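You operate a simulated robot arm through the tools that you are given. There is no shell and no other tool.

Carry out the task below with a simulated robot arm. There is one attempt and no reset: what you move stays moved.

Task
Grease the thrust and gear bearings of press six into the green.
Fine: leave the third as it is and turn the grey switch to Off.

The check looks at the end state, three seconds after you hand in, the way a careful person would. Anything else that was tipped, shoved, dropped, spilled or broken makes it a failure.

Robot
A 6-joint arm with a two-finger gripper, fixed in place. Base frame: the origin is at the foot of the arm, x ahead of it, y to its left, z up. Readings come in m, rad, newtons and seconds.
With the tool pointing down near the work surface it reaches from about 0.14 to 0.64 m from the base axis. Its first joint turns from -1.152 to 1.152 rad. Payload 2.45 kg.
The TCP is the grasp point between the finger pads, 0.03 m short of the fingertips. In the tool frame z runs along the fingers and y along their closing line. The gripper opens to 0.106 m. The gripper's body begins 0.079 m behind the TCP.
Orientation is told as [roll, pitch, yaw] about the base's x, y, z axes, in that order, counted from this pose: with the fingers straight down and closing along the base's y, the tool's x points along the base's -x, its y along +y and its z along -z.

Tools
- The arm moves only by the tool move_arm. Its argument "commands" is a list of rows, each a list of 7 numbers: the turn, a rotation vector about the base's x, y, z in rad, then the shift along the base's x, y, z in m, then the gripper command, from -1 (shut) to 1 (fully open), values between in proportion. In form: [[rx, ry, rz, tx, ty, tz, gripper], ...]. A call has 1 to 20 rows; each row is the pose to reach, as a shift and turn from the pose commanded when the call began. Rows are played at 5 a second. More than 0.05 m and 0.15 rad between two rows, or a gripper value outside its range, and nothing of the call is played. Where a pose cannot be reached the arm comes as near as it can. A force on the tool above 90 N (or 10 N above the force at the start of the call, whichever is more), or a blocked arm, ends the call early, and 0.2 s more pass. Each finger travels about 0.153 m/s and halts on what it meets, pressing with about 25 N; the grip force reading is that of the motor and also rises with nothing between the fingers. The clock runs only during rows and for 0.2 s after the last one: add rows that repeat a pose to give the fingers time. It gives the time, the measured TCP pose, the force on the tool (base axes), the opening and the grip force at its end, in the units of the frame above (readings bear some noise), with the torque about the TCP (base axes, N m) and any sound that the robot's microphone picked up.
- Cameras (640 x 400 px; columns grow to the right, rows downward): "scene" is fixed at [0.0543, 0.4021, 1.4448]; the picture's right is [-0.79, -0.61, 0.00], its down [-0.17, 0.23, -0.96] and it looks along [0.58, -0.76, -0.29] (base axes); focal length 333 px, centre (320, 200). "wrist" rides on the gripper at [0.076, -0.002, -0.106] in the tool frame; the picture's right is [0.02, 1.00, 0.00], its down [-0.78, 0.02, -0.62] and it looks along [-0.62, 0.01, 0.78] (tool axes); focal length 247 px, centre (320, 200). There is no depth. A picture from a camera that has moved, and an enlarged one, comes with that camera's place and axes in the base frame and with its lens. The place of the scene camera against the robot may be out by one fixed shift of up to 0.012 m in any direction.
- capture(camera): a new picture of that camera. It takes no simulated time.
- enlarge(camera, box): a new picture of the part [left, top, right, bottom] of that camera's present view, enlarged. It takes no simulated time.
- close_job(): hands the job in; it is judged then, once.

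Nothing tells you positions but the pictures and the camera data. Unless the task says otherwise, let go and move clear before handing in.

The tools are called after ">>>" as a command line: name --pt "numbers of a row" for each row, then --argument value for the rest, lists and objects as JSON in quotes. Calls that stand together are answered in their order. move_arm: Moves the arm, as the interface text tells. Its arguments: {"type":"object","properties":{"commands":{"type":"array","items":{"type":"array","items":{"type":"number"}}}},"required":["commands"]} The other tools are called the same way: capture (camera) takes a picture; enlarge (camera, box) takes an enlarged picture of a part of a camera's view; close_job () hands the job in.

At the start:

```text
time_s: 0.0
eef_pos: [0.3151, -0.1076, 1.3054]
orientation: [-0.003, 0.001, 0.001]
ft_force: [0.1, 0.4, 0.1]
torque: [-0.01, 0.02, -0.02]
finger_gap: 0.106
gripper_force: 0.1
```

scene: 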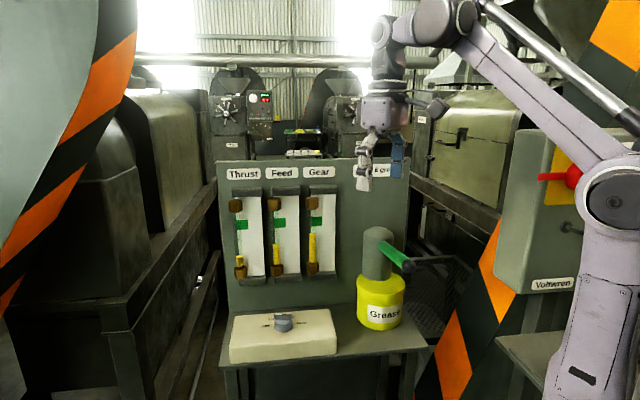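
wrist: 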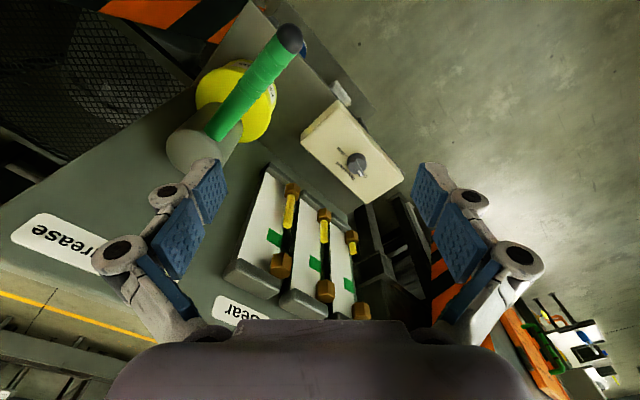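

I see a panel with three sight gauges (Thrust, Feed, Gear), a grease pump with a green lever, and a cream box with a grey selector switch. I'll enlarge the views to read the labels and geometry before moving.

>>> enlarge --camera "scene" --box '[210, 150, 430, 290]'

>>> enlarge --camera "scene" --box '[220, 290, 360, 370]'

>>> enlarge --camera "scene" --box '[340, 150, 440, 340]'

>>> enlarge --camera "wrist" --box '[160, 10, 420, 200]'

>>> enlarge --camera "wrist" --box '[200, 150, 420, 330]'

```text
2.86 times, centred on (320, 220) of scene
camera zoom: at [0.0543, 0.4021, 1.4448], right [-0.79, -0.61, 0.0], down [-0.17, 0.23, -0.96], along [0.58, -0.76, -0.29], focal length 950 px, centre (320, 143)
```

zoom: 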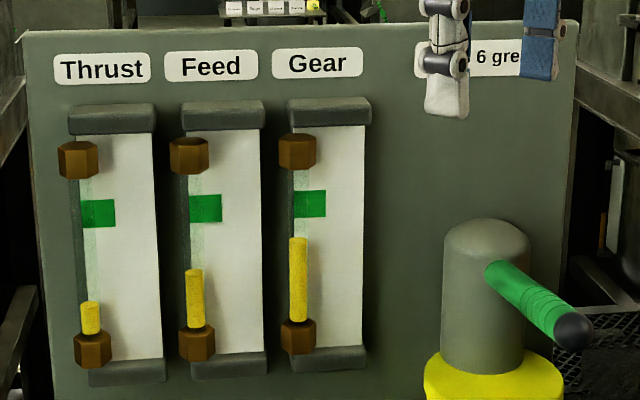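

```text
4.57 times, centred on (290, 330) of scene
camera zoom: at [0.0543, 0.4021, 1.4448], right [-0.79, -0.61, 0.0], down [-0.17, 0.23, -0.96], along [0.58, -0.76, -0.29], focal length 1520 px, centre (457, -394)
```

zoom: 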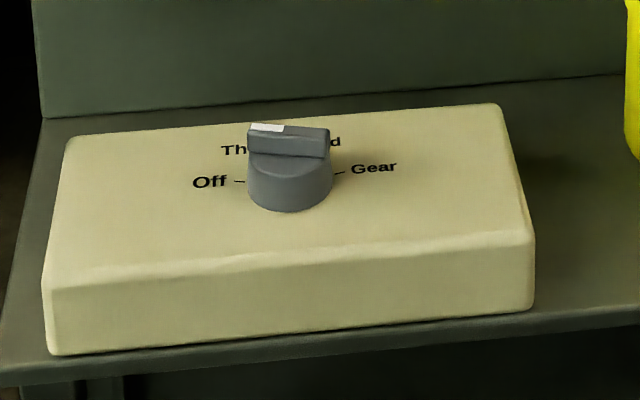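

```text
2.11 times, centred on (390, 245) of scene
camera zoom: at [0.0543, 0.4021, 1.4448], right [-0.79, -0.61, 0.0], down [-0.17, 0.23, -0.96], along [0.58, -0.76, -0.29], focal length 700 px, centre (173, 105)
```

zoom: 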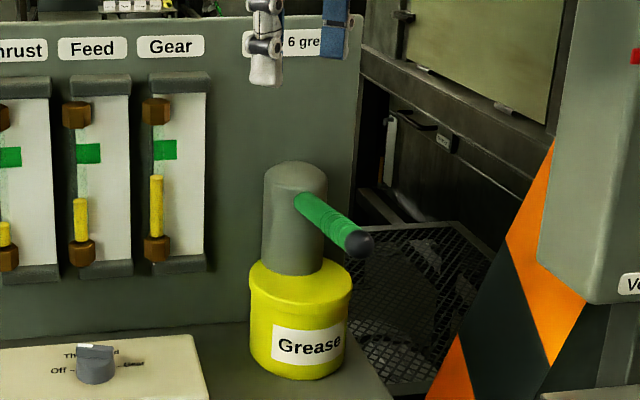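

```text
2.11 times, centred on (290, 105) of wrist
camera zoom: at [0.2367, -0.1081, 1.4111], right [-0.02, 1.0, 0.0], down [0.78, 0.02, 0.62], along [0.62, 0.01, -0.78], focal length 520 px, centre (383, 400)
```

zoom: 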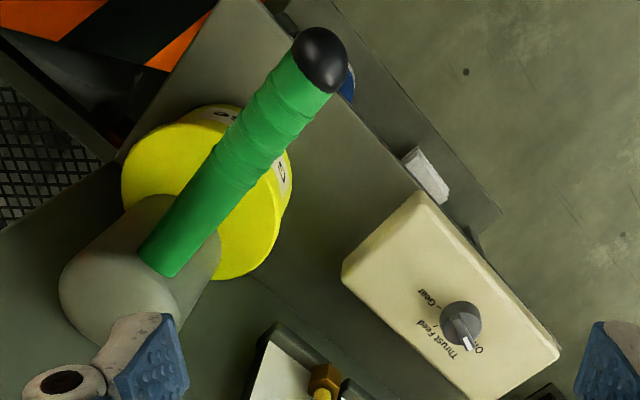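

```text
2.22 times, centred on (310, 240) of wrist
camera zoom: at [0.2367, -0.1081, 1.4111], right [-0.02, 1.0, 0.0], down [0.78, 0.02, 0.62], along [0.62, 0.01, -0.78], focal length 549 px, centre (342, 111)
```

zoom: 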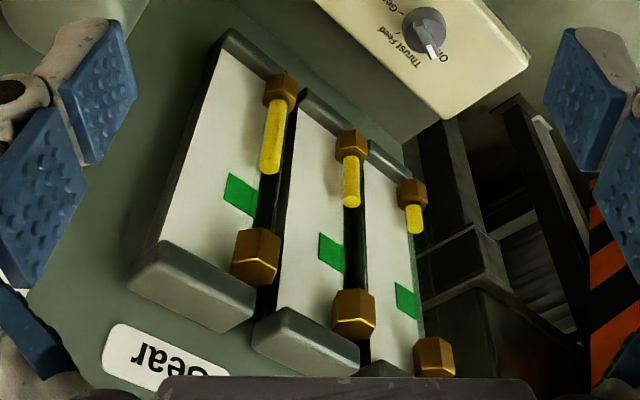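

The knob triangulates to about (0.48, -0.03, 0.985). The panel runs at 45° with its front facing (-x, +y), and the pump lever points out of it from about (0.38, -0.25, 1.11) to (0.26, -0.13, 1.165). Next I'll yaw the tool -45° and move above the switch for a clear look.

>>> move_arm --pt "0 0 -0.098 0.021 0.0097 -0.008 1" --pt "0 0 -0.196 0.042 0.0194 -0.016 1" --pt "0 0 -0.294 0.063 0.029 -0.024 1" --pt "0 0 -0.393 0.084 0.039 -0.032 1" --pt "0 0 -0.491 0.105 0.0485 -0.04 1" --pt "0 0 -0.589 0.126 0.058 -0.05 1" --pt "0 0 -0.687 0.147 0.068 -0.06 1" --pt "0 0 -0.785 0.168 0.078 -0.07 1" --pt "0 0 -0.785 0.168 0.078 -0.07 1"

```text
time_s: 2.0
eef_pos: [0.4823, -0.0278, 1.2344]
orientation: [-0.003, -0.001, -0.788]
ft_force: [0.4, 0.5, 0.1]
torque: [0.02, 0.03, 0.01]
finger_gap: 0.1061
gripper_force: 0.1
```

The arm is now above the switch with the tool yawed -45°. I'll look with both cameras.

>>> capture --camera "wrist"

>>> capture --camera "scene"

>>> enlarge --camera "wrist" --box '[220, 80, 420, 205]'

```text
taken
camera wrist: at [0.4263, 0.0257, 1.3401], right [0.69, 0.72, 0.0], down [0.57, -0.54, 0.62], along [0.45, -0.43, -0.78], focal length 247 px, centre (320, 200)
```

wrist: 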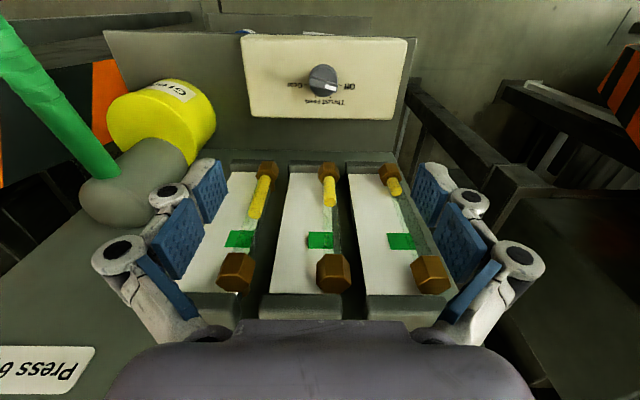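

```text
taken
```

scene: 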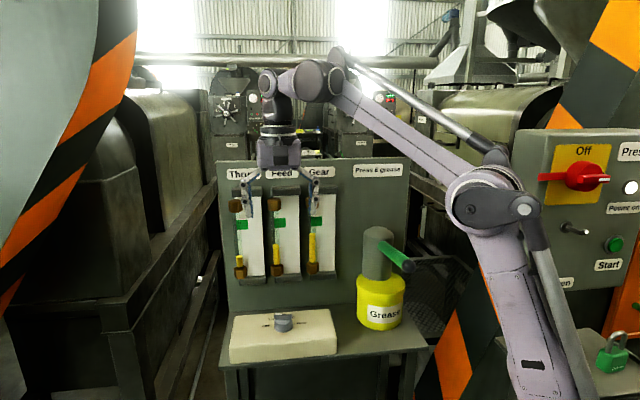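

```text
3.20 times, centred on (320, 142) of wrist
camera zoom: at [0.4263, 0.0257, 1.3401], right [0.69, 0.72, 0.0], down [0.57, -0.54, 0.62], along [0.45, -0.43, -0.78], focal length 790 px, centre (320, 384)
```

zoom: 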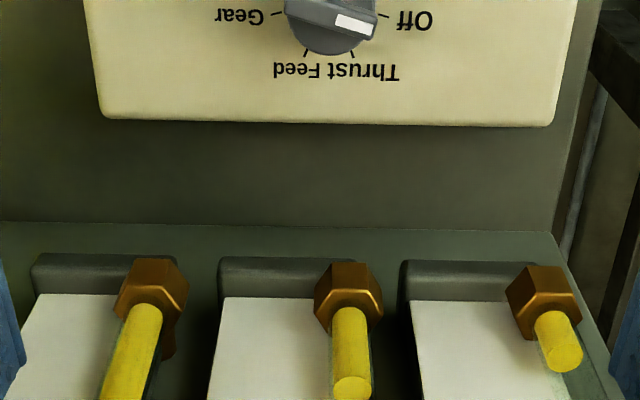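

>>> enlarge --camera "wrist" --box '[270, 45, 380, 115]'

>>> enlarge --camera "scene" --box '[250, 300, 320, 345]'

>>> enlarge --camera "scene" --box '[480, 120, 640, 400]'

>>> enlarge --camera "scene" --box '[330, 150, 440, 340]'

>>> enlarge --camera "wrist" --box '[0, 0, 240, 240]'

```text
5.71 times, centred on (325, 80) of wrist
camera zoom: at [0.4263, 0.0257, 1.3401], right [0.69, 0.72, 0.0], down [0.57, -0.54, 0.62], along [0.45, -0.43, -0.78], focal length 1411 px, centre (291, 886)
```

zoom: 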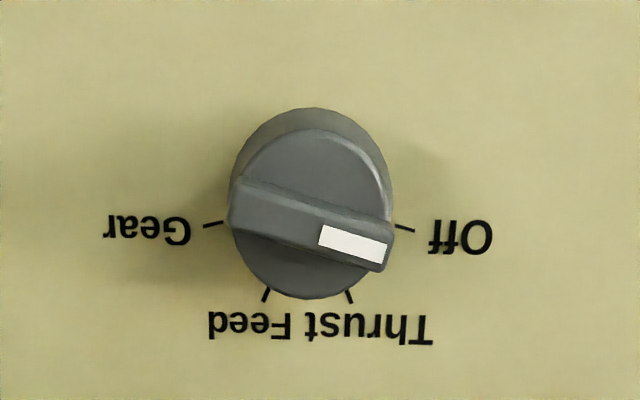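

```text
8.89 times, centred on (285, 322) of scene
camera zoom: at [0.0543, 0.4022, 1.4448], right [-0.79, -0.61, 0.0], down [-0.17, 0.23, -0.96], along [0.58, -0.76, -0.29], focal length 2956 px, centre (631, -889)
```

zoom: 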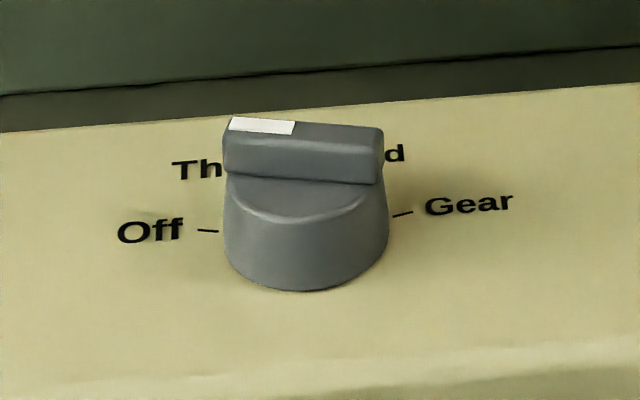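

```text
1.43 times, centred on (560, 260) of scene
camera zoom: at [0.0543, 0.4022, 1.4448], right [-0.79, -0.61, 0.0], down [-0.17, 0.23, -0.96], along [0.58, -0.76, -0.29], focal length 475 px, centre (-23, 114)
```

zoom: 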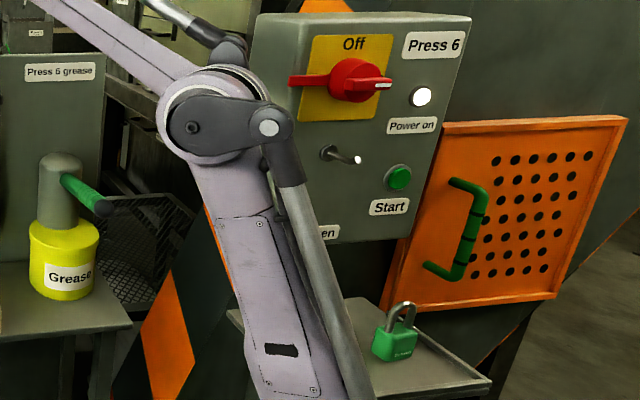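

```text
2.11 times, centred on (385, 245) of scene
camera zoom: at [0.0543, 0.4022, 1.4448], right [-0.79, -0.61, 0.0], down [-0.17, 0.23, -0.96], along [0.58, -0.76, -0.29], focal length 700 px, centre (183, 105)
```

zoom: 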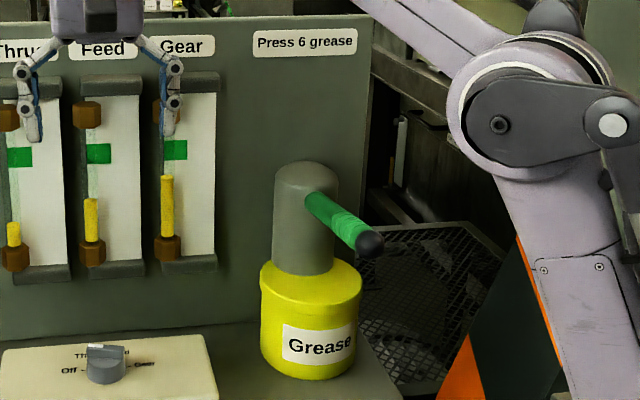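

```text
1.67 times, centred on (120, 120) of wrist
camera zoom: at [0.4263, 0.0257, 1.3401], right [0.69, 0.72, 0.0], down [0.57, -0.54, 0.62], along [0.45, -0.43, -0.78], focal length 412 px, centre (653, 333)
```

zoom: 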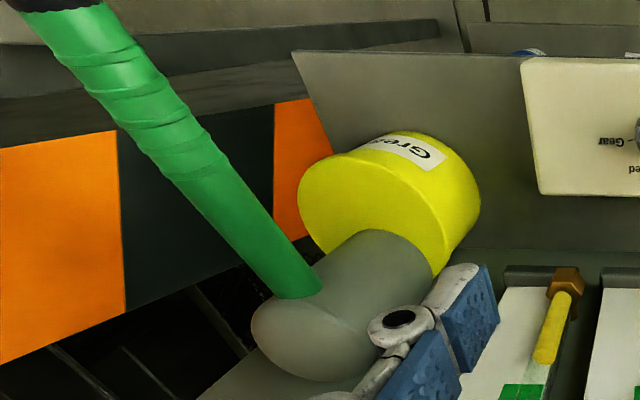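

The knob marker currently sits on the Off tick, and Thrust, Feed and Gear follow clockwise (from above) in steps of about 50°. Next I'll line up over the knob with the fingers partly closed and the closing line across the blade.

>>> move_arm --pt "0 0 0.131 0.0006 -0.0002 -0.013 0.5" --pt "0 0 0.262 0.0012 -0.0004 -0.026 0.2" --pt "0 0 0.393 0.0018 -0.0006 -0.039 0" --pt "0 0 0.524 0.0024 -0.0008 -0.052 -0.2" --pt "0 0 0.655 0.003 -0.001 -0.065 -0.3" --pt "0 0 0.786 0.0036 -0.0012 -0.078 -0.34" --pt "0 0 0.917 0.0042 -0.0014 -0.091 -0.34" --pt "0 0 1.048 0.0048 -0.0016 -0.104 -0.34" --pt "0 0 1.179 0.0055 -0.0018 -0.117 -0.34" --pt "0 0 1.31 0.006 -0.002 -0.13 -0.34" --pt "0 0 1.31 0.006 -0.002 -0.13 -0.34"

>>> capture --camera "wrist"

>>> capture --camera "scene"

```text
time_s: 4.4
eef_pos: [0.4883, -0.0331, 1.1047]
orientation: [-0.003, 0.0, 0.526]
ft_force: [0.6, 1.0, -0.6]
torque: [-0.01, 0.06, 0.01]
finger_gap: 0.0351
gripper_force: 0.1
```

```text
taken
camera wrist: at [0.4216, -0.0716, 1.2107], right [-0.52, 0.85, 0.0], down [0.67, 0.41, 0.62], along [0.53, 0.32, -0.78], focal length 247 px, centre (320, 200)
```

wrist: 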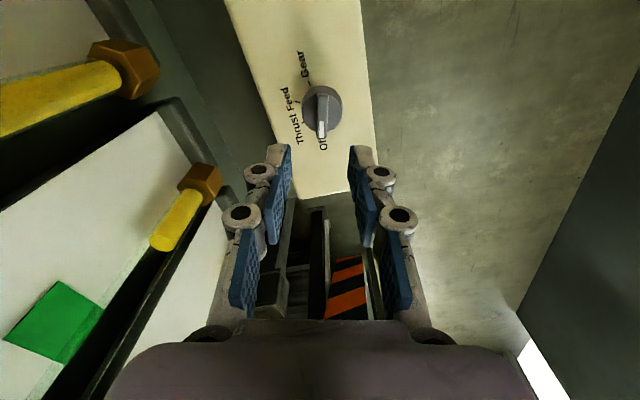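

```text
taken
```

scene: 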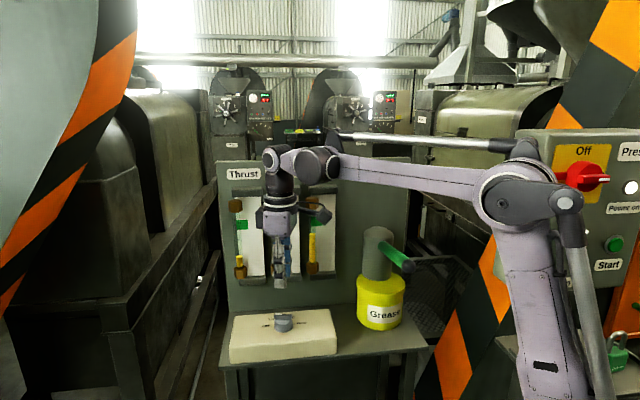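

>>> enlarge --camera "wrist" --box '[270, 60, 370, 160]'

>>> enlarge --camera "scene" --box '[210, 150, 430, 350]'

```text
4.00 times, centred on (320, 110) of wrist
camera zoom: at [0.4216, -0.0716, 1.2107], right [-0.52, 0.85, 0.0], down [0.67, 0.41, 0.62], along [0.53, 0.32, -0.78], focal length 988 px, centre (320, 560)
```

zoom: 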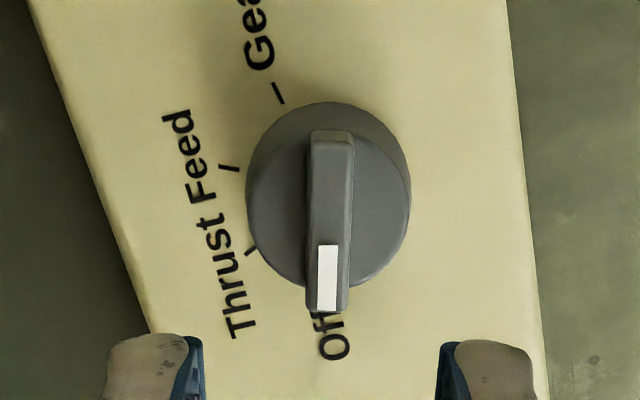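

```text
2.00 times, centred on (320, 250) of scene
camera zoom: at [0.0543, 0.4021, 1.4448], right [-0.79, -0.61, 0.0], down [-0.17, 0.23, -0.96], along [0.58, -0.76, -0.29], focal length 665 px, centre (320, 100)
```

zoom: 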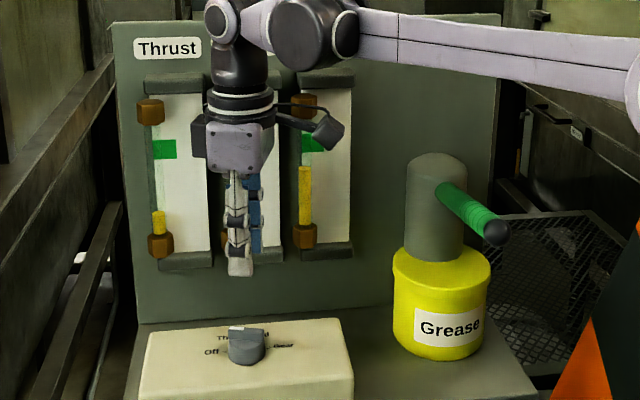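

The blade lines up with the fingers within about 2°, and the knob axis is near (0.4885, -0.0295) with its top at z ≈ 0.988. I'll descend part-way and check the height.

>>> move_arm --pt "0 0 0 0.0015 0.0022 -0.025 -0.34" --pt "0 0 0 0.0015 0.0022 -0.05 -0.34" --pt "0 0 0 0.0015 0.0022 -0.075 -0.34" --pt "0 0 0 0.0015 0.0022 -0.082 -0.34" --pt "0 0 0 0.0015 0.0022 -0.082 -0.34"

>>> capture --camera "wrist"

>>> enlarge --camera "scene" --box '[210, 200, 370, 350]'

>>> enlarge --camera "wrist" --box '[250, 80, 390, 200]'

```text
time_s: 5.6
eef_pos: [0.4892, -0.031, 1.0232]
orientation: [-0.001, 0.0, 0.524]
ft_force: [-0.6, -0.4, 0.0]
torque: [-0.01, 0.01, 0.01]
finger_gap: 0.035
gripper_force: 0.1
```

```text
taken
camera wrist: at [0.4231, -0.0697, 1.1292], right [-0.52, 0.85, 0.0], down [0.67, 0.41, 0.62], along [0.53, 0.32, -0.78], focal length 247 px, centre (320, 200)
```

wrist: 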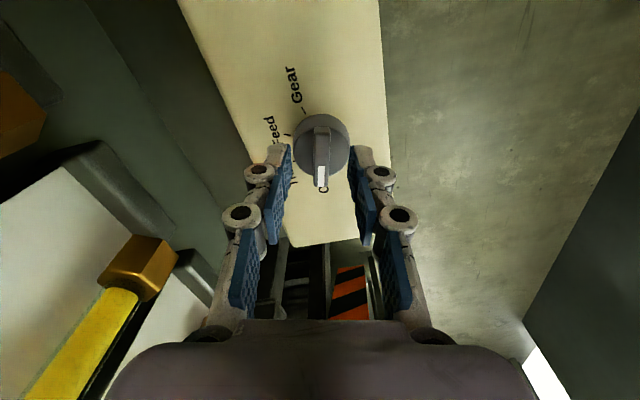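

```text
2.67 times, centred on (290, 275) of scene
camera zoom: at [0.0543, 0.4021, 1.4448], right [-0.79, -0.61, 0.0], down [-0.17, 0.23, -0.96], along [0.58, -0.76, -0.29], focal length 887 px, centre (400, 0)
```

zoom: 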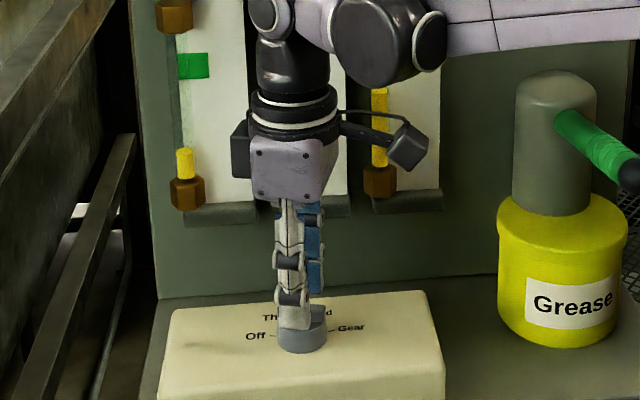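

```text
3.33 times, centred on (320, 140) of wrist
camera zoom: at [0.4231, -0.0697, 1.1292], right [-0.52, 0.85, 0.0], down [0.67, 0.41, 0.62], along [0.53, 0.32, -0.78], focal length 823 px, centre (320, 400)
```

zoom: 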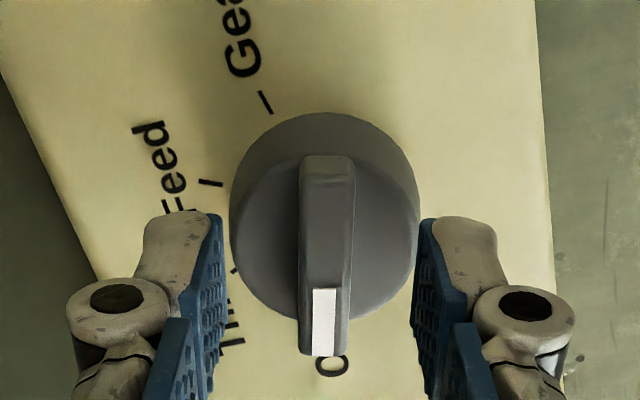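

Fingers straddle the blade symmetrically. I'll lower about 13 mm so the tips overlap the blade, close on it, and check.

>>> move_arm --pt "0 0 0 0 0.0005 -0.005 -0.34" --pt "0 0 0 0 0.0005 -0.01 -0.34" --pt "0 0 0 0 0.0005 -0.013 -0.34" --pt "0 0 0 0 0.0005 -0.013 -0.34"

>>> enlarge --camera "wrist" --box '[250, 80, 390, 200]'

>>> enlarge --camera "scene" --box '[240, 270, 330, 350]'

```text
time_s: 6.6
eef_pos: [0.4887, -0.0303, 1.0114]
orientation: [-0.005, -0.001, 0.524]
ft_force: [3.4, -4.6, 11.2]
torque: [-0.29, -0.16, 0.01]
finger_gap: 0.0407
gripper_force: 3.7
```

```text
3.33 times, centred on (320, 140) of wrist
camera zoom: at [0.4228, -0.0675, 1.117], right [-0.52, 0.85, 0.0], down [0.67, 0.41, 0.62], along [0.53, 0.32, -0.78], focal length 823 px, centre (320, 400)
```

zoom: 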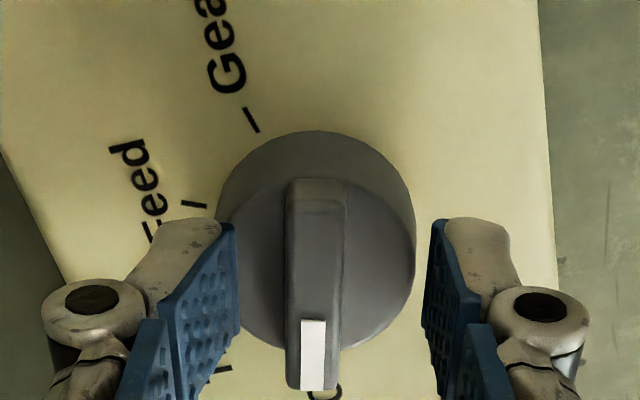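

```text
5.00 times, centred on (285, 310) of scene
camera zoom: at [0.0542, 0.402, 1.4449], right [-0.79, -0.61, 0.0], down [-0.17, 0.23, -0.96], along [0.58, -0.76, -0.29], focal length 1663 px, centre (495, -350)
```

zoom: 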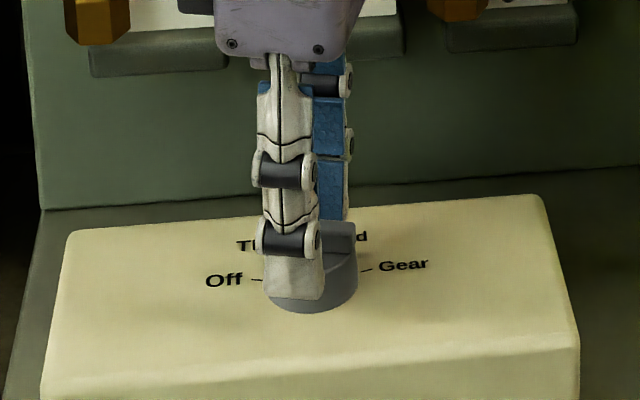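

One finger met the rim of the knob body and was pushed outward, so the body top is higher than I estimated. I'll back up, narrow the gap, and recenter.

>>> move_arm --pt "0 0 0 0 0 0.008 -0.34" --pt "0 0 0 0 -0.0005 0.013 -0.5" --pt "0 0 0 0 -0.0005 0.013 -0.585" --pt "0 0 0 0 -0.0005 0.013 -0.585"

>>> enlarge --camera "wrist" --box '[250, 80, 390, 200]'

>>> enlarge --camera "scene" --box '[240, 270, 330, 350]'

```text
time_s: 7.6
eef_pos: [0.491, -0.0299, 1.0232]
orientation: [-0.003, -0.001, 0.524]
ft_force: [-0.5, 0.7, -0.2]
torque: [-0.01, 0.01, 0.0]
finger_gap: 0.0219
gripper_force: 0.0
```

```text
3.33 times, centred on (320, 140) of wrist
camera zoom: at [0.423, -0.0677, 1.1292], right [-0.52, 0.85, 0.0], down [0.67, 0.41, 0.62], along [0.53, 0.32, -0.78], focal length 823 px, centre (320, 400)
```

zoom: 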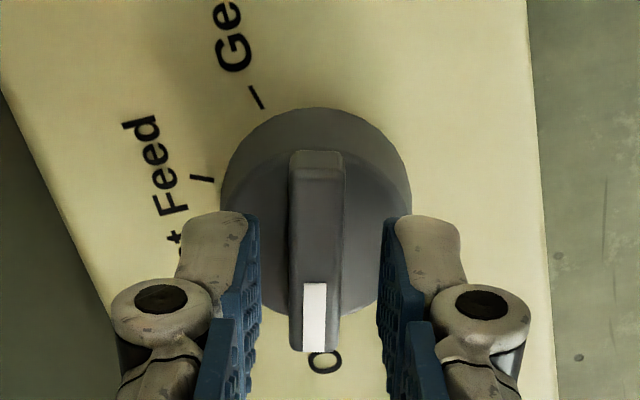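

```text
5.00 times, centred on (285, 310) of scene
camera zoom: at [0.0543, 0.4021, 1.4448], right [-0.79, -0.61, 0.0], down [-0.17, 0.23, -0.96], along [0.58, -0.76, -0.29], focal length 1663 px, centre (495, -350)
```

zoom: 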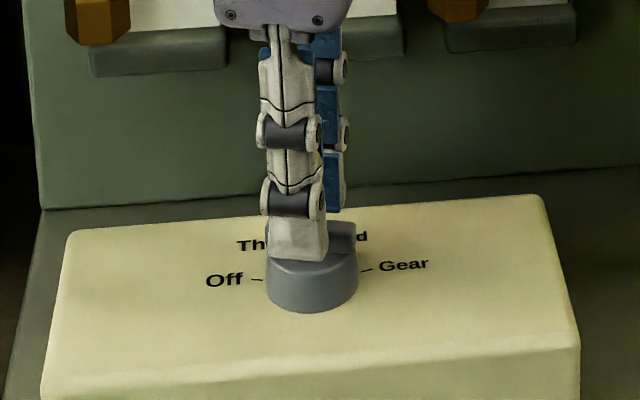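

The fingers are now centered on the blade. I'll lower 4 mm with the narrower gap and try closing to see if they find the blade.

>>> move_arm --pt "0 0 0 0 0 -0.002 -0.585" --pt "0 0 0 0 0 -0.004 -0.585" --pt "0 0 0 0 0 -0.004 -0.7" --pt "0 0 0 0 0 -0.004 -0.85" --pt "0 0 0 0 0 -0.004 -0.95" --pt "0 0 0 0 0 -0.004 -0.95"

>>> enlarge --camera "wrist" --box '[250, 80, 390, 200]'

>>> enlarge --camera "scene" --box '[240, 270, 330, 350]'

```text
time_s: 9.0
eef_pos: [0.4903, -0.0309, 1.0196]
orientation: [-0.005, -0.002, 0.522]
ft_force: [1.9, -4.7, -3.8]
torque: [-0.05, -0.23, -0.01]
finger_gap: 0.0095
gripper_force: 36.6
```

```text
3.33 times, centred on (320, 140) of wrist
camera zoom: at [0.4237, -0.0681, 1.1247], right [-0.52, 0.86, 0.0], down [0.67, 0.41, 0.62], along [0.53, 0.32, -0.78], focal length 823 px, centre (320, 400)
```

zoom: 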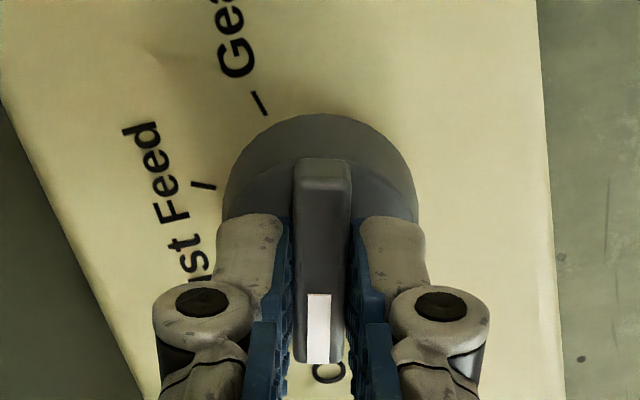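

```text
5.00 times, centred on (285, 310) of scene
camera zoom: at [0.0544, 0.402, 1.4449], right [-0.79, -0.61, 0.0], down [-0.17, 0.23, -0.96], along [0.58, -0.76, -0.29], focal length 1663 px, centre (495, -350)
```

zoom: 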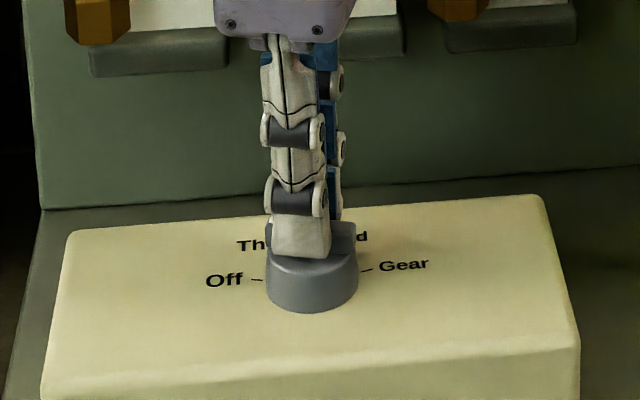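

The gripper holds the blade (gap 9.5 mm). I'll turn it about -50° toward Thrust.

>>> move_arm --pt "0 0 -0.11 0 0 -0.004 -0.95" --pt "0 0 -0.22 0 0 -0.004 -0.95" --pt "0 0 -0.33 0 0 -0.004 -0.95" --pt "0 0 -0.44 0 0 -0.004 -0.95" --pt "0 0 -0.55 0 0 -0.004 -0.95" --pt "0 0 -0.66 0 0 -0.004 -0.95" --pt "0 0 -0.77 0 0 -0.004 -0.95" --pt "0 0 -0.873 0 0 -0.004 -0.95" --pt "0 0 -0.873 0 0 -0.004 -0.95"

>>> capture --camera "wrist"

>>> enlarge --camera "wrist" --box '[250, 80, 390, 200]'

>>> enlarge --camera "scene" --box '[240, 270, 330, 350]'

```text
time_s: 11.0
eef_pos: [0.4896, -0.0299, 1.0151]
orientation: [-0.005, -0.001, -0.35]
ft_force: [2.9, -12.5, 17.1]
torque: [-0.5, -0.64, 0.02]
finger_gap: 0.0098
gripper_force: 36.7
```

```text
taken
camera wrist: at [0.4169, -0.0042, 1.121], right [0.32, 0.95, -0.01], down [0.74, -0.25, 0.62], along [0.59, -0.2, -0.78], focal length 247 px, centre (320, 200)
```

wrist: 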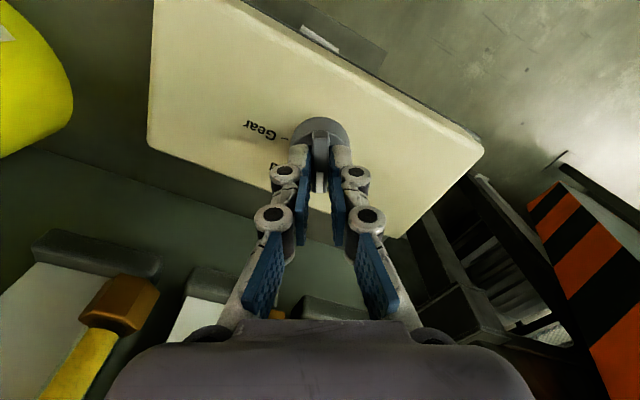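

```text
3.33 times, centred on (320, 140) of wrist
camera zoom: at [0.4169, -0.0042, 1.121], right [0.32, 0.95, -0.01], down [0.74, -0.25, 0.62], along [0.59, -0.2, -0.78], focal length 823 px, centre (320, 400)
```

zoom: 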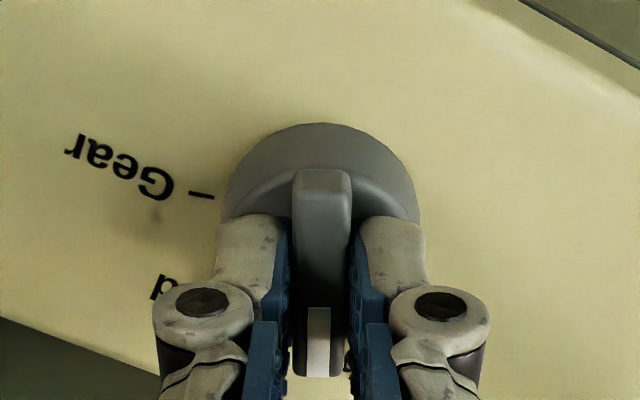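

```text
5.00 times, centred on (285, 310) of scene
camera zoom: at [0.0541, 0.4018, 1.4449], right [-0.79, -0.61, 0.0], down [-0.17, 0.23, -0.96], along [0.58, -0.76, -0.29], focal length 1663 px, centre (495, -350)
```

zoom: 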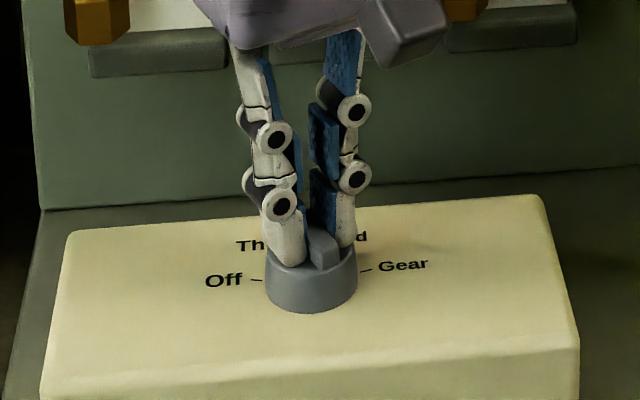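

The knob turned with the tool. I'll release, raise clear, and check where its marker points relative to Thrust.

>>> move_arm --pt "0 0 0 0 0 0.003 -0.95" --pt "0 0 0 0 0 0.003 -0.7" --pt "0 0 0 0 0 0.003 -0.5" --pt "0 0 0 0 0 0.003 -0.4" --pt "0 0 0 0 0 0.02 -0.4" --pt "0 0 0 0 0 0.05 -0.4" --pt "0 0 0 0 0 0.09 -0.4" --pt "0 0 0 0 0 0.13 -0.4" --pt "0 0 0 0 0 0.13 -0.4"

>>> capture --camera "wrist"

>>> enlarge --camera "wrist" --box '[265, 60, 375, 130]'

>>> enlarge --camera "scene" --box '[240, 290, 330, 350]'

```text
time_s: 13.0
eef_pos: [0.4913, -0.0285, 1.1451]
orientation: [-0.002, 0.0, -0.348]
ft_force: [0.4, -0.6, 0.6]
torque: [-0.03, 0.02, 0.0]
finger_gap: 0.0317
gripper_force: 0.2
```

```text
taken
camera wrist: at [0.4164, -0.0024, 1.2516], right [0.32, 0.95, 0.0], down [0.74, -0.25, 0.62], along [0.59, -0.2, -0.78], focal length 247 px, centre (320, 200)
```

wrist: 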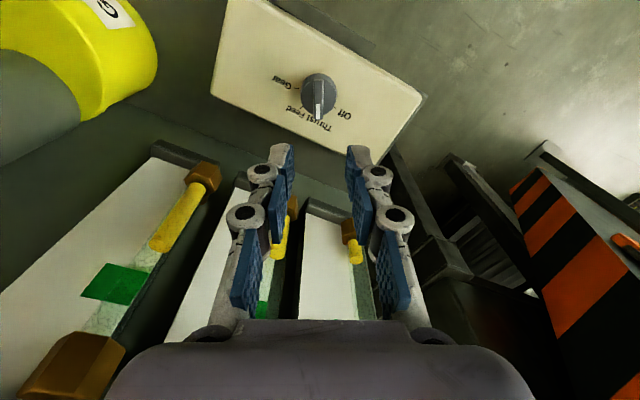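

```text
5.71 times, centred on (320, 95) of wrist
camera zoom: at [0.4164, -0.0024, 1.2516], right [0.32, 0.95, 0.0], down [0.74, -0.25, 0.62], along [0.59, -0.2, -0.78], focal length 1411 px, centre (320, 800)
```

zoom: 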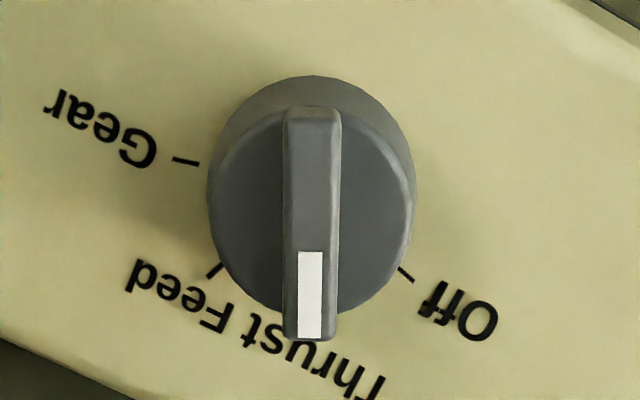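

```text
6.67 times, centred on (285, 320) of scene
camera zoom: at [0.0543, 0.4021, 1.4448], right [-0.79, -0.61, 0.0], down [-0.17, 0.23, -0.96], along [0.58, -0.76, -0.29], focal length 2217 px, centre (553, -600)
```

zoom: 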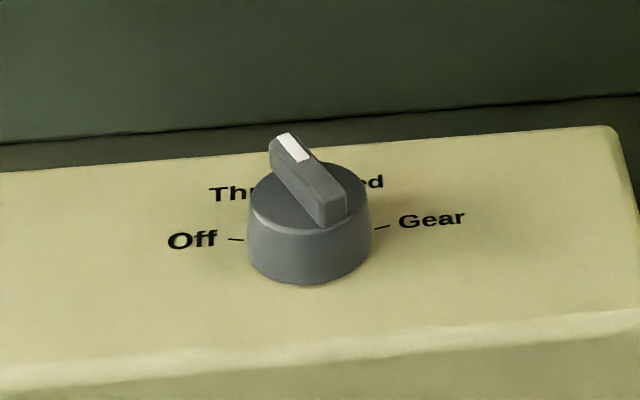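

The marker now sits exactly over the Thrust tick (midway between Off and Feed). Now I'll rise and move over the pump lever to measure it.

>>> move_arm --pt "0 0 0 0 0 0.04 -0.2" --pt "0 0 0 0 0 0.08 0" --pt "0 0 -0.05 -0.02 -0.0145 0.12 0.2" --pt "0 0 -0.11 -0.045 -0.033 0.135 0.4" --pt "0 0 -0.18 -0.075 -0.0545 0.135 0.4" --pt "0 0 -0.25 -0.105 -0.076 0.135 0.4" --pt "0 0 -0.32 -0.135 -0.098 0.135 0.4" --pt "0 0 -0.39 -0.165 -0.12 0.135 0.4" --pt "0 0 -0.437 -0.194 -0.141 0.135 0.4" --pt "0 0 -0.437 -0.194 -0.141 0.135 0.4"

>>> capture --camera "wrist"

>>> capture --camera "scene"

```text
time_s: 15.2
eef_pos: [0.2956, -0.1692, 1.279]
orientation: [-0.004, 0.0, -0.785]
ft_force: [-0.4, -0.8, 0.1]
torque: [-0.01, 0.0, 0.01]
finger_gap: 0.0741
gripper_force: 0.1
```

```text
taken
camera wrist: at [0.2392, -0.1161, 1.3855], right [0.69, 0.72, 0.0], down [0.57, -0.54, 0.62], along [0.45, -0.43, -0.78], focal length 247 px, centre (320, 200)
```

wrist: 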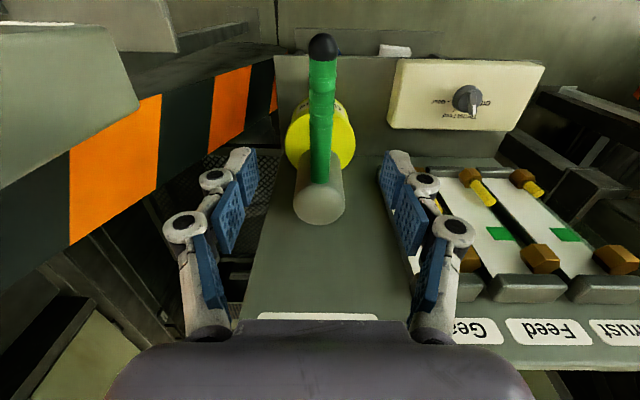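

```text
taken
```

scene: 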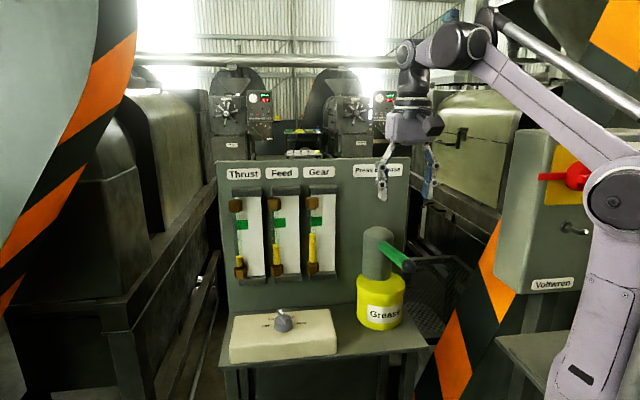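

The lever sits at u ≈ 0.09 along the panel, running out from the pump head, with the ball end at v ≈ -0.28 and about 1.14 m high. I'll descend part-way with the open fingers either side to measure its height by parallax.

>>> move_arm --pt "0 0 0 -0.002 0.002 -0.025 0.4" --pt "0 0 0 -0.004 0.004 -0.05 0.4" --pt "0 0 0 -0.005 0.005 -0.075 0.3" --pt "0 0 0 -0.005 0.005 -0.08 0.2" --pt "0 0 0 -0.005 0.005 -0.08 0.2"

>>> capture --camera "wrist"

>>> enlarge --camera "scene" --box '[330, 150, 470, 340]'

```text
time_s: 16.4
eef_pos: [0.2901, -0.165, 1.1999]
orientation: [-0.004, -0.001, -0.786]
ft_force: [0.4, 0.1, 0.5]
torque: [-0.02, -0.01, 0.02]
finger_gap: 0.0634
gripper_force: 0.0
```

```text
taken
camera wrist: at [0.2341, -0.1113, 1.3055], right [0.69, 0.72, 0.0], down [0.57, -0.54, 0.62], along [0.45, -0.43, -0.78], focal length 247 px, centre (320, 200)
```

wrist: 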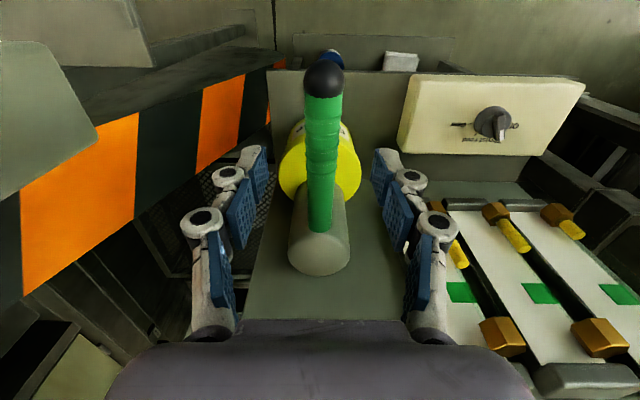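

```text
2.11 times, centred on (400, 245) of scene
camera zoom: at [0.0543, 0.4021, 1.4448], right [-0.79, -0.61, 0.0], down [-0.17, 0.23, -0.96], along [0.58, -0.76, -0.29], focal length 700 px, centre (152, 105)
```

zoom: 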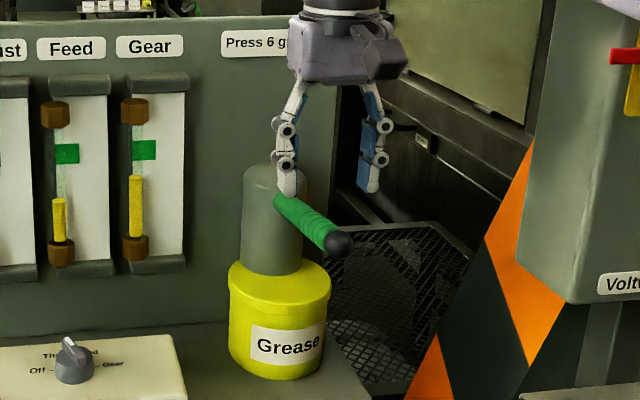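

Parallax gives the ball end at z ≈ 1.133 and the handle axis rising about 7°. I'll lower onto the handle near its outer end and close on it.

>>> move_arm --pt "0 0 0 -0.001 0.002 -0.025 0.2" --pt "0 0 0 -0.003 0.004 -0.05 0.2" --pt "0 0 0 -0.003 0.004 -0.071 0.2" --pt "0 0 0 -0.003 0.004 -0.071 0.0" --pt "0 0 0 -0.003 0.004 -0.071 -0.3" --pt "0 0 0 -0.003 0.004 -0.071 -0.6" --pt "0 0 0 -0.003 0.004 -0.071 -0.8" --pt "0 0 0 -0.003 0.004 -0.071 -0.8"

>>> capture --camera "wrist"

>>> enlarge --camera "scene" --box '[330, 150, 470, 340]'

>>> enlarge --camera "scene" --box '[210, 150, 350, 290]'

```text
time_s: 18.2
eef_pos: [0.2884, -0.1615, 1.129]
orientation: [0.0, 0.0, -0.785]
ft_force: [3.9, 3.8, -9.1]
torque: [0.15, 0.37, 0.08]
finger_gap: 0.0231
gripper_force: 44.5
```

```text
taken
camera wrist: at [0.2319, -0.1071, 1.2342], right [0.69, 0.72, 0.0], down [0.57, -0.54, 0.62], along [0.45, -0.43, -0.78], focal length 247 px, centre (320, 200)
```

wrist: 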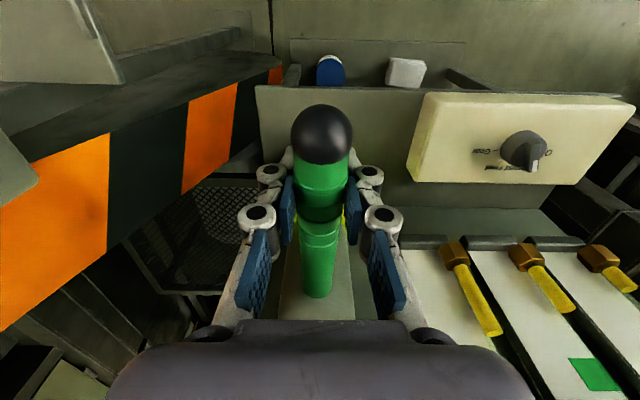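

```text
2.11 times, centred on (400, 245) of scene
camera zoom: at [0.0545, 0.4022, 1.4448], right [-0.79, -0.61, 0.0], down [-0.17, 0.23, -0.96], along [0.58, -0.76, -0.29], focal length 700 px, centre (152, 105)
```

zoom: 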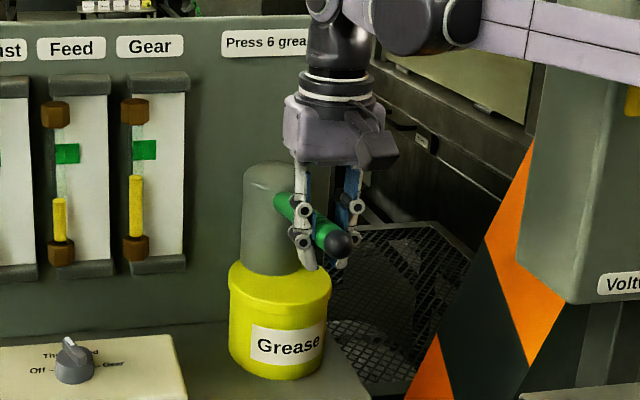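

```text
2.86 times, centred on (280, 220) of scene
camera zoom: at [0.0545, 0.4022, 1.4448], right [-0.79, -0.61, 0.0], down [-0.17, 0.23, -0.96], along [0.58, -0.76, -0.29], focal length 950 px, centre (434, 143)
```

zoom: 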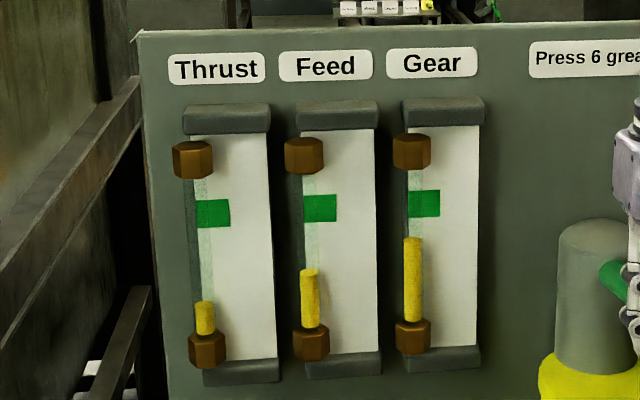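

The handle is gripped (gap 23 mm), and I have baseline gauge levels. I'll try a gentle partial down-stroke along the lever arc and watch force and gauges.

>>> move_arm --pt "-0.0354 -0.0354 0 -0.0006 0.0006 -0.008 -0.8" --pt "-0.0707 -0.0707 0 -0.0009 0.0009 -0.0161 -0.8" --pt "-0.106 -0.106 0 -0.0009 0.0009 -0.0242 -0.8" --pt "-0.1414 -0.1414 0 -0.0007 0.0007 -0.0322 -0.8" --pt "-0.1414 -0.1414 0 -0.0007 0.0007 -0.0322 -0.8"

>>> enlarge --camera "scene" --box '[210, 150, 350, 290]'

>>> enlarge --camera "scene" --box '[330, 150, 470, 340]'

>>> capture --camera "wrist"

```text
time_s: 19.4
eef_pos: [0.2876, -0.1601, 1.097]
orientation: [-0.001, -0.204, -0.786]
ft_force: [3.8, 12.1, 2.7]
torque: [-0.16, 0.01, 0.13]
finger_gap: 0.023
gripper_force: 41.8
```

```text
2.86 times, centred on (280, 220) of scene
camera zoom: at [0.0544, 0.4026, 1.4447], right [-0.79, -0.61, 0.0], down [-0.17, 0.23, -0.96], along [0.58, -0.76, -0.29], focal length 950 px, centre (434, 143)
```

zoom: 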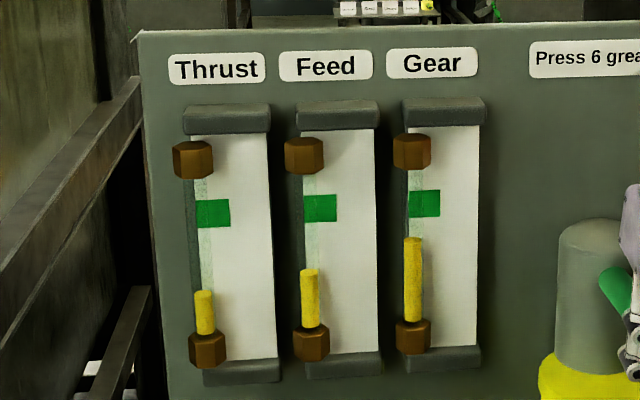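

```text
2.11 times, centred on (400, 245) of scene
camera zoom: at [0.0544, 0.4026, 1.4447], right [-0.79, -0.61, 0.0], down [-0.17, 0.23, -0.96], along [0.58, -0.76, -0.29], focal length 700 px, centre (152, 105)
```

zoom: 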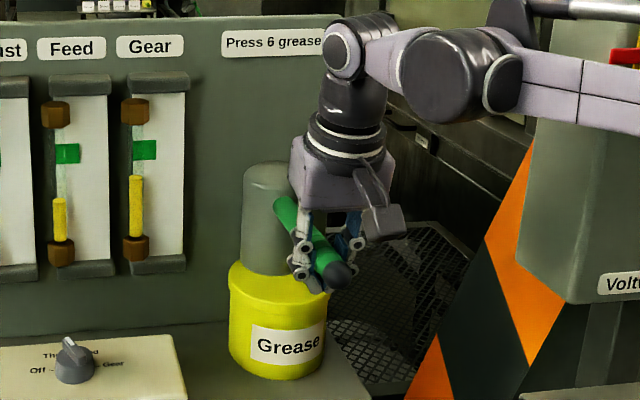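

```text
taken
camera wrist: at [0.2173, -0.0927, 1.1858], right [0.69, 0.72, -0.01], down [0.47, -0.44, 0.77], along [0.55, -0.53, -0.64], focal length 247 px, centre (320, 200)
```

wrist: 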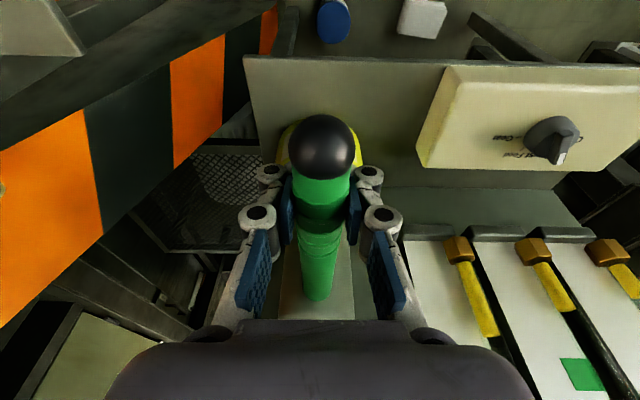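

The down-stroke raises only the Thrust column (about 11 px for 0.2 rad) with little force. I'll continue down to find the bottom of the stroke.

>>> move_arm --pt "-0.0354 -0.0354 0 0.0005 -0.0005 -0.0081 -0.8" --pt "-0.0707 -0.0707 0 0.0013 -0.0013 -0.016 -0.8" --pt "-0.106 -0.106 0 0.0024 -0.0024 -0.024 -0.8" --pt "-0.1414 -0.1414 0 0.0037 -0.0037 -0.0318 -0.8" --pt "-0.1414 -0.1414 0 0.0037 -0.0037 -0.0318 -0.8"

>>> enlarge --camera "scene" --box '[210, 150, 350, 290]'

>>> enlarge --camera "scene" --box '[330, 150, 470, 340]'

>>> capture --camera "wrist"

```text
time_s: 20.6
eef_pos: [0.2919, -0.1643, 1.0658]
orientation: [-0.004, -0.402, -0.785]
ft_force: [-0.3, 10.6, 4.9]
torque: [-0.52, -0.36, 0.11]
finger_gap: 0.0222
gripper_force: 42.3
```

```text
2.86 times, centred on (280, 220) of scene
camera zoom: at [0.0542, 0.4025, 1.4447], right [-0.79, -0.61, 0.0], down [-0.17, 0.23, -0.96], along [0.58, -0.76, -0.29], focal length 950 px, centre (434, 143)
```

zoom: 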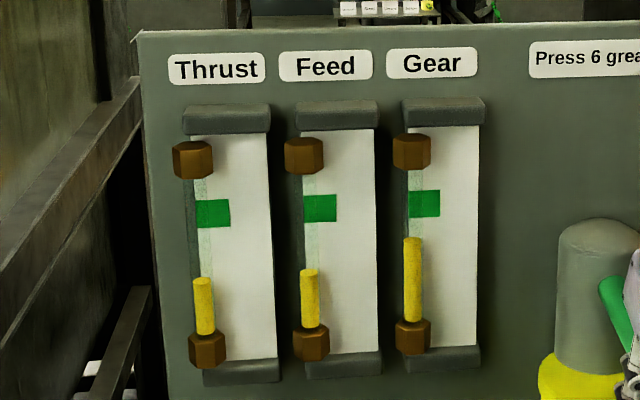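

```text
2.11 times, centred on (400, 245) of scene
camera zoom: at [0.0542, 0.4025, 1.4447], right [-0.79, -0.61, 0.0], down [-0.17, 0.23, -0.96], along [0.58, -0.76, -0.29], focal length 700 px, centre (152, 105)
```

zoom: 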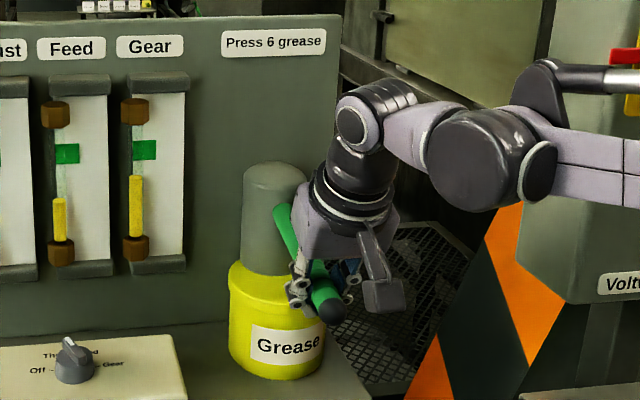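

```text
taken
camera wrist: at [0.2098, -0.085, 1.1329], right [0.69, 0.72, -0.01], down [0.35, -0.32, 0.88], along [0.63, -0.61, -0.48], focal length 247 px, centre (320, 200)
```

wrist: 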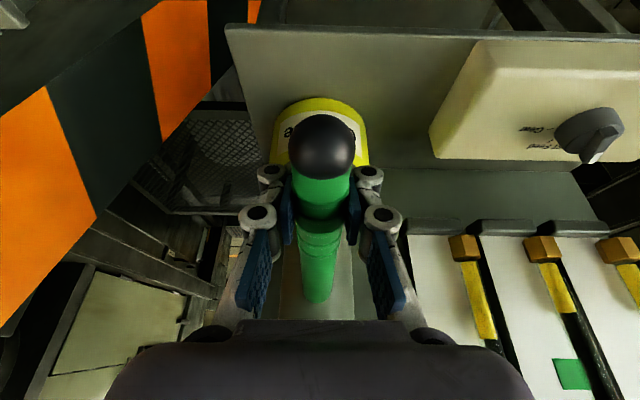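

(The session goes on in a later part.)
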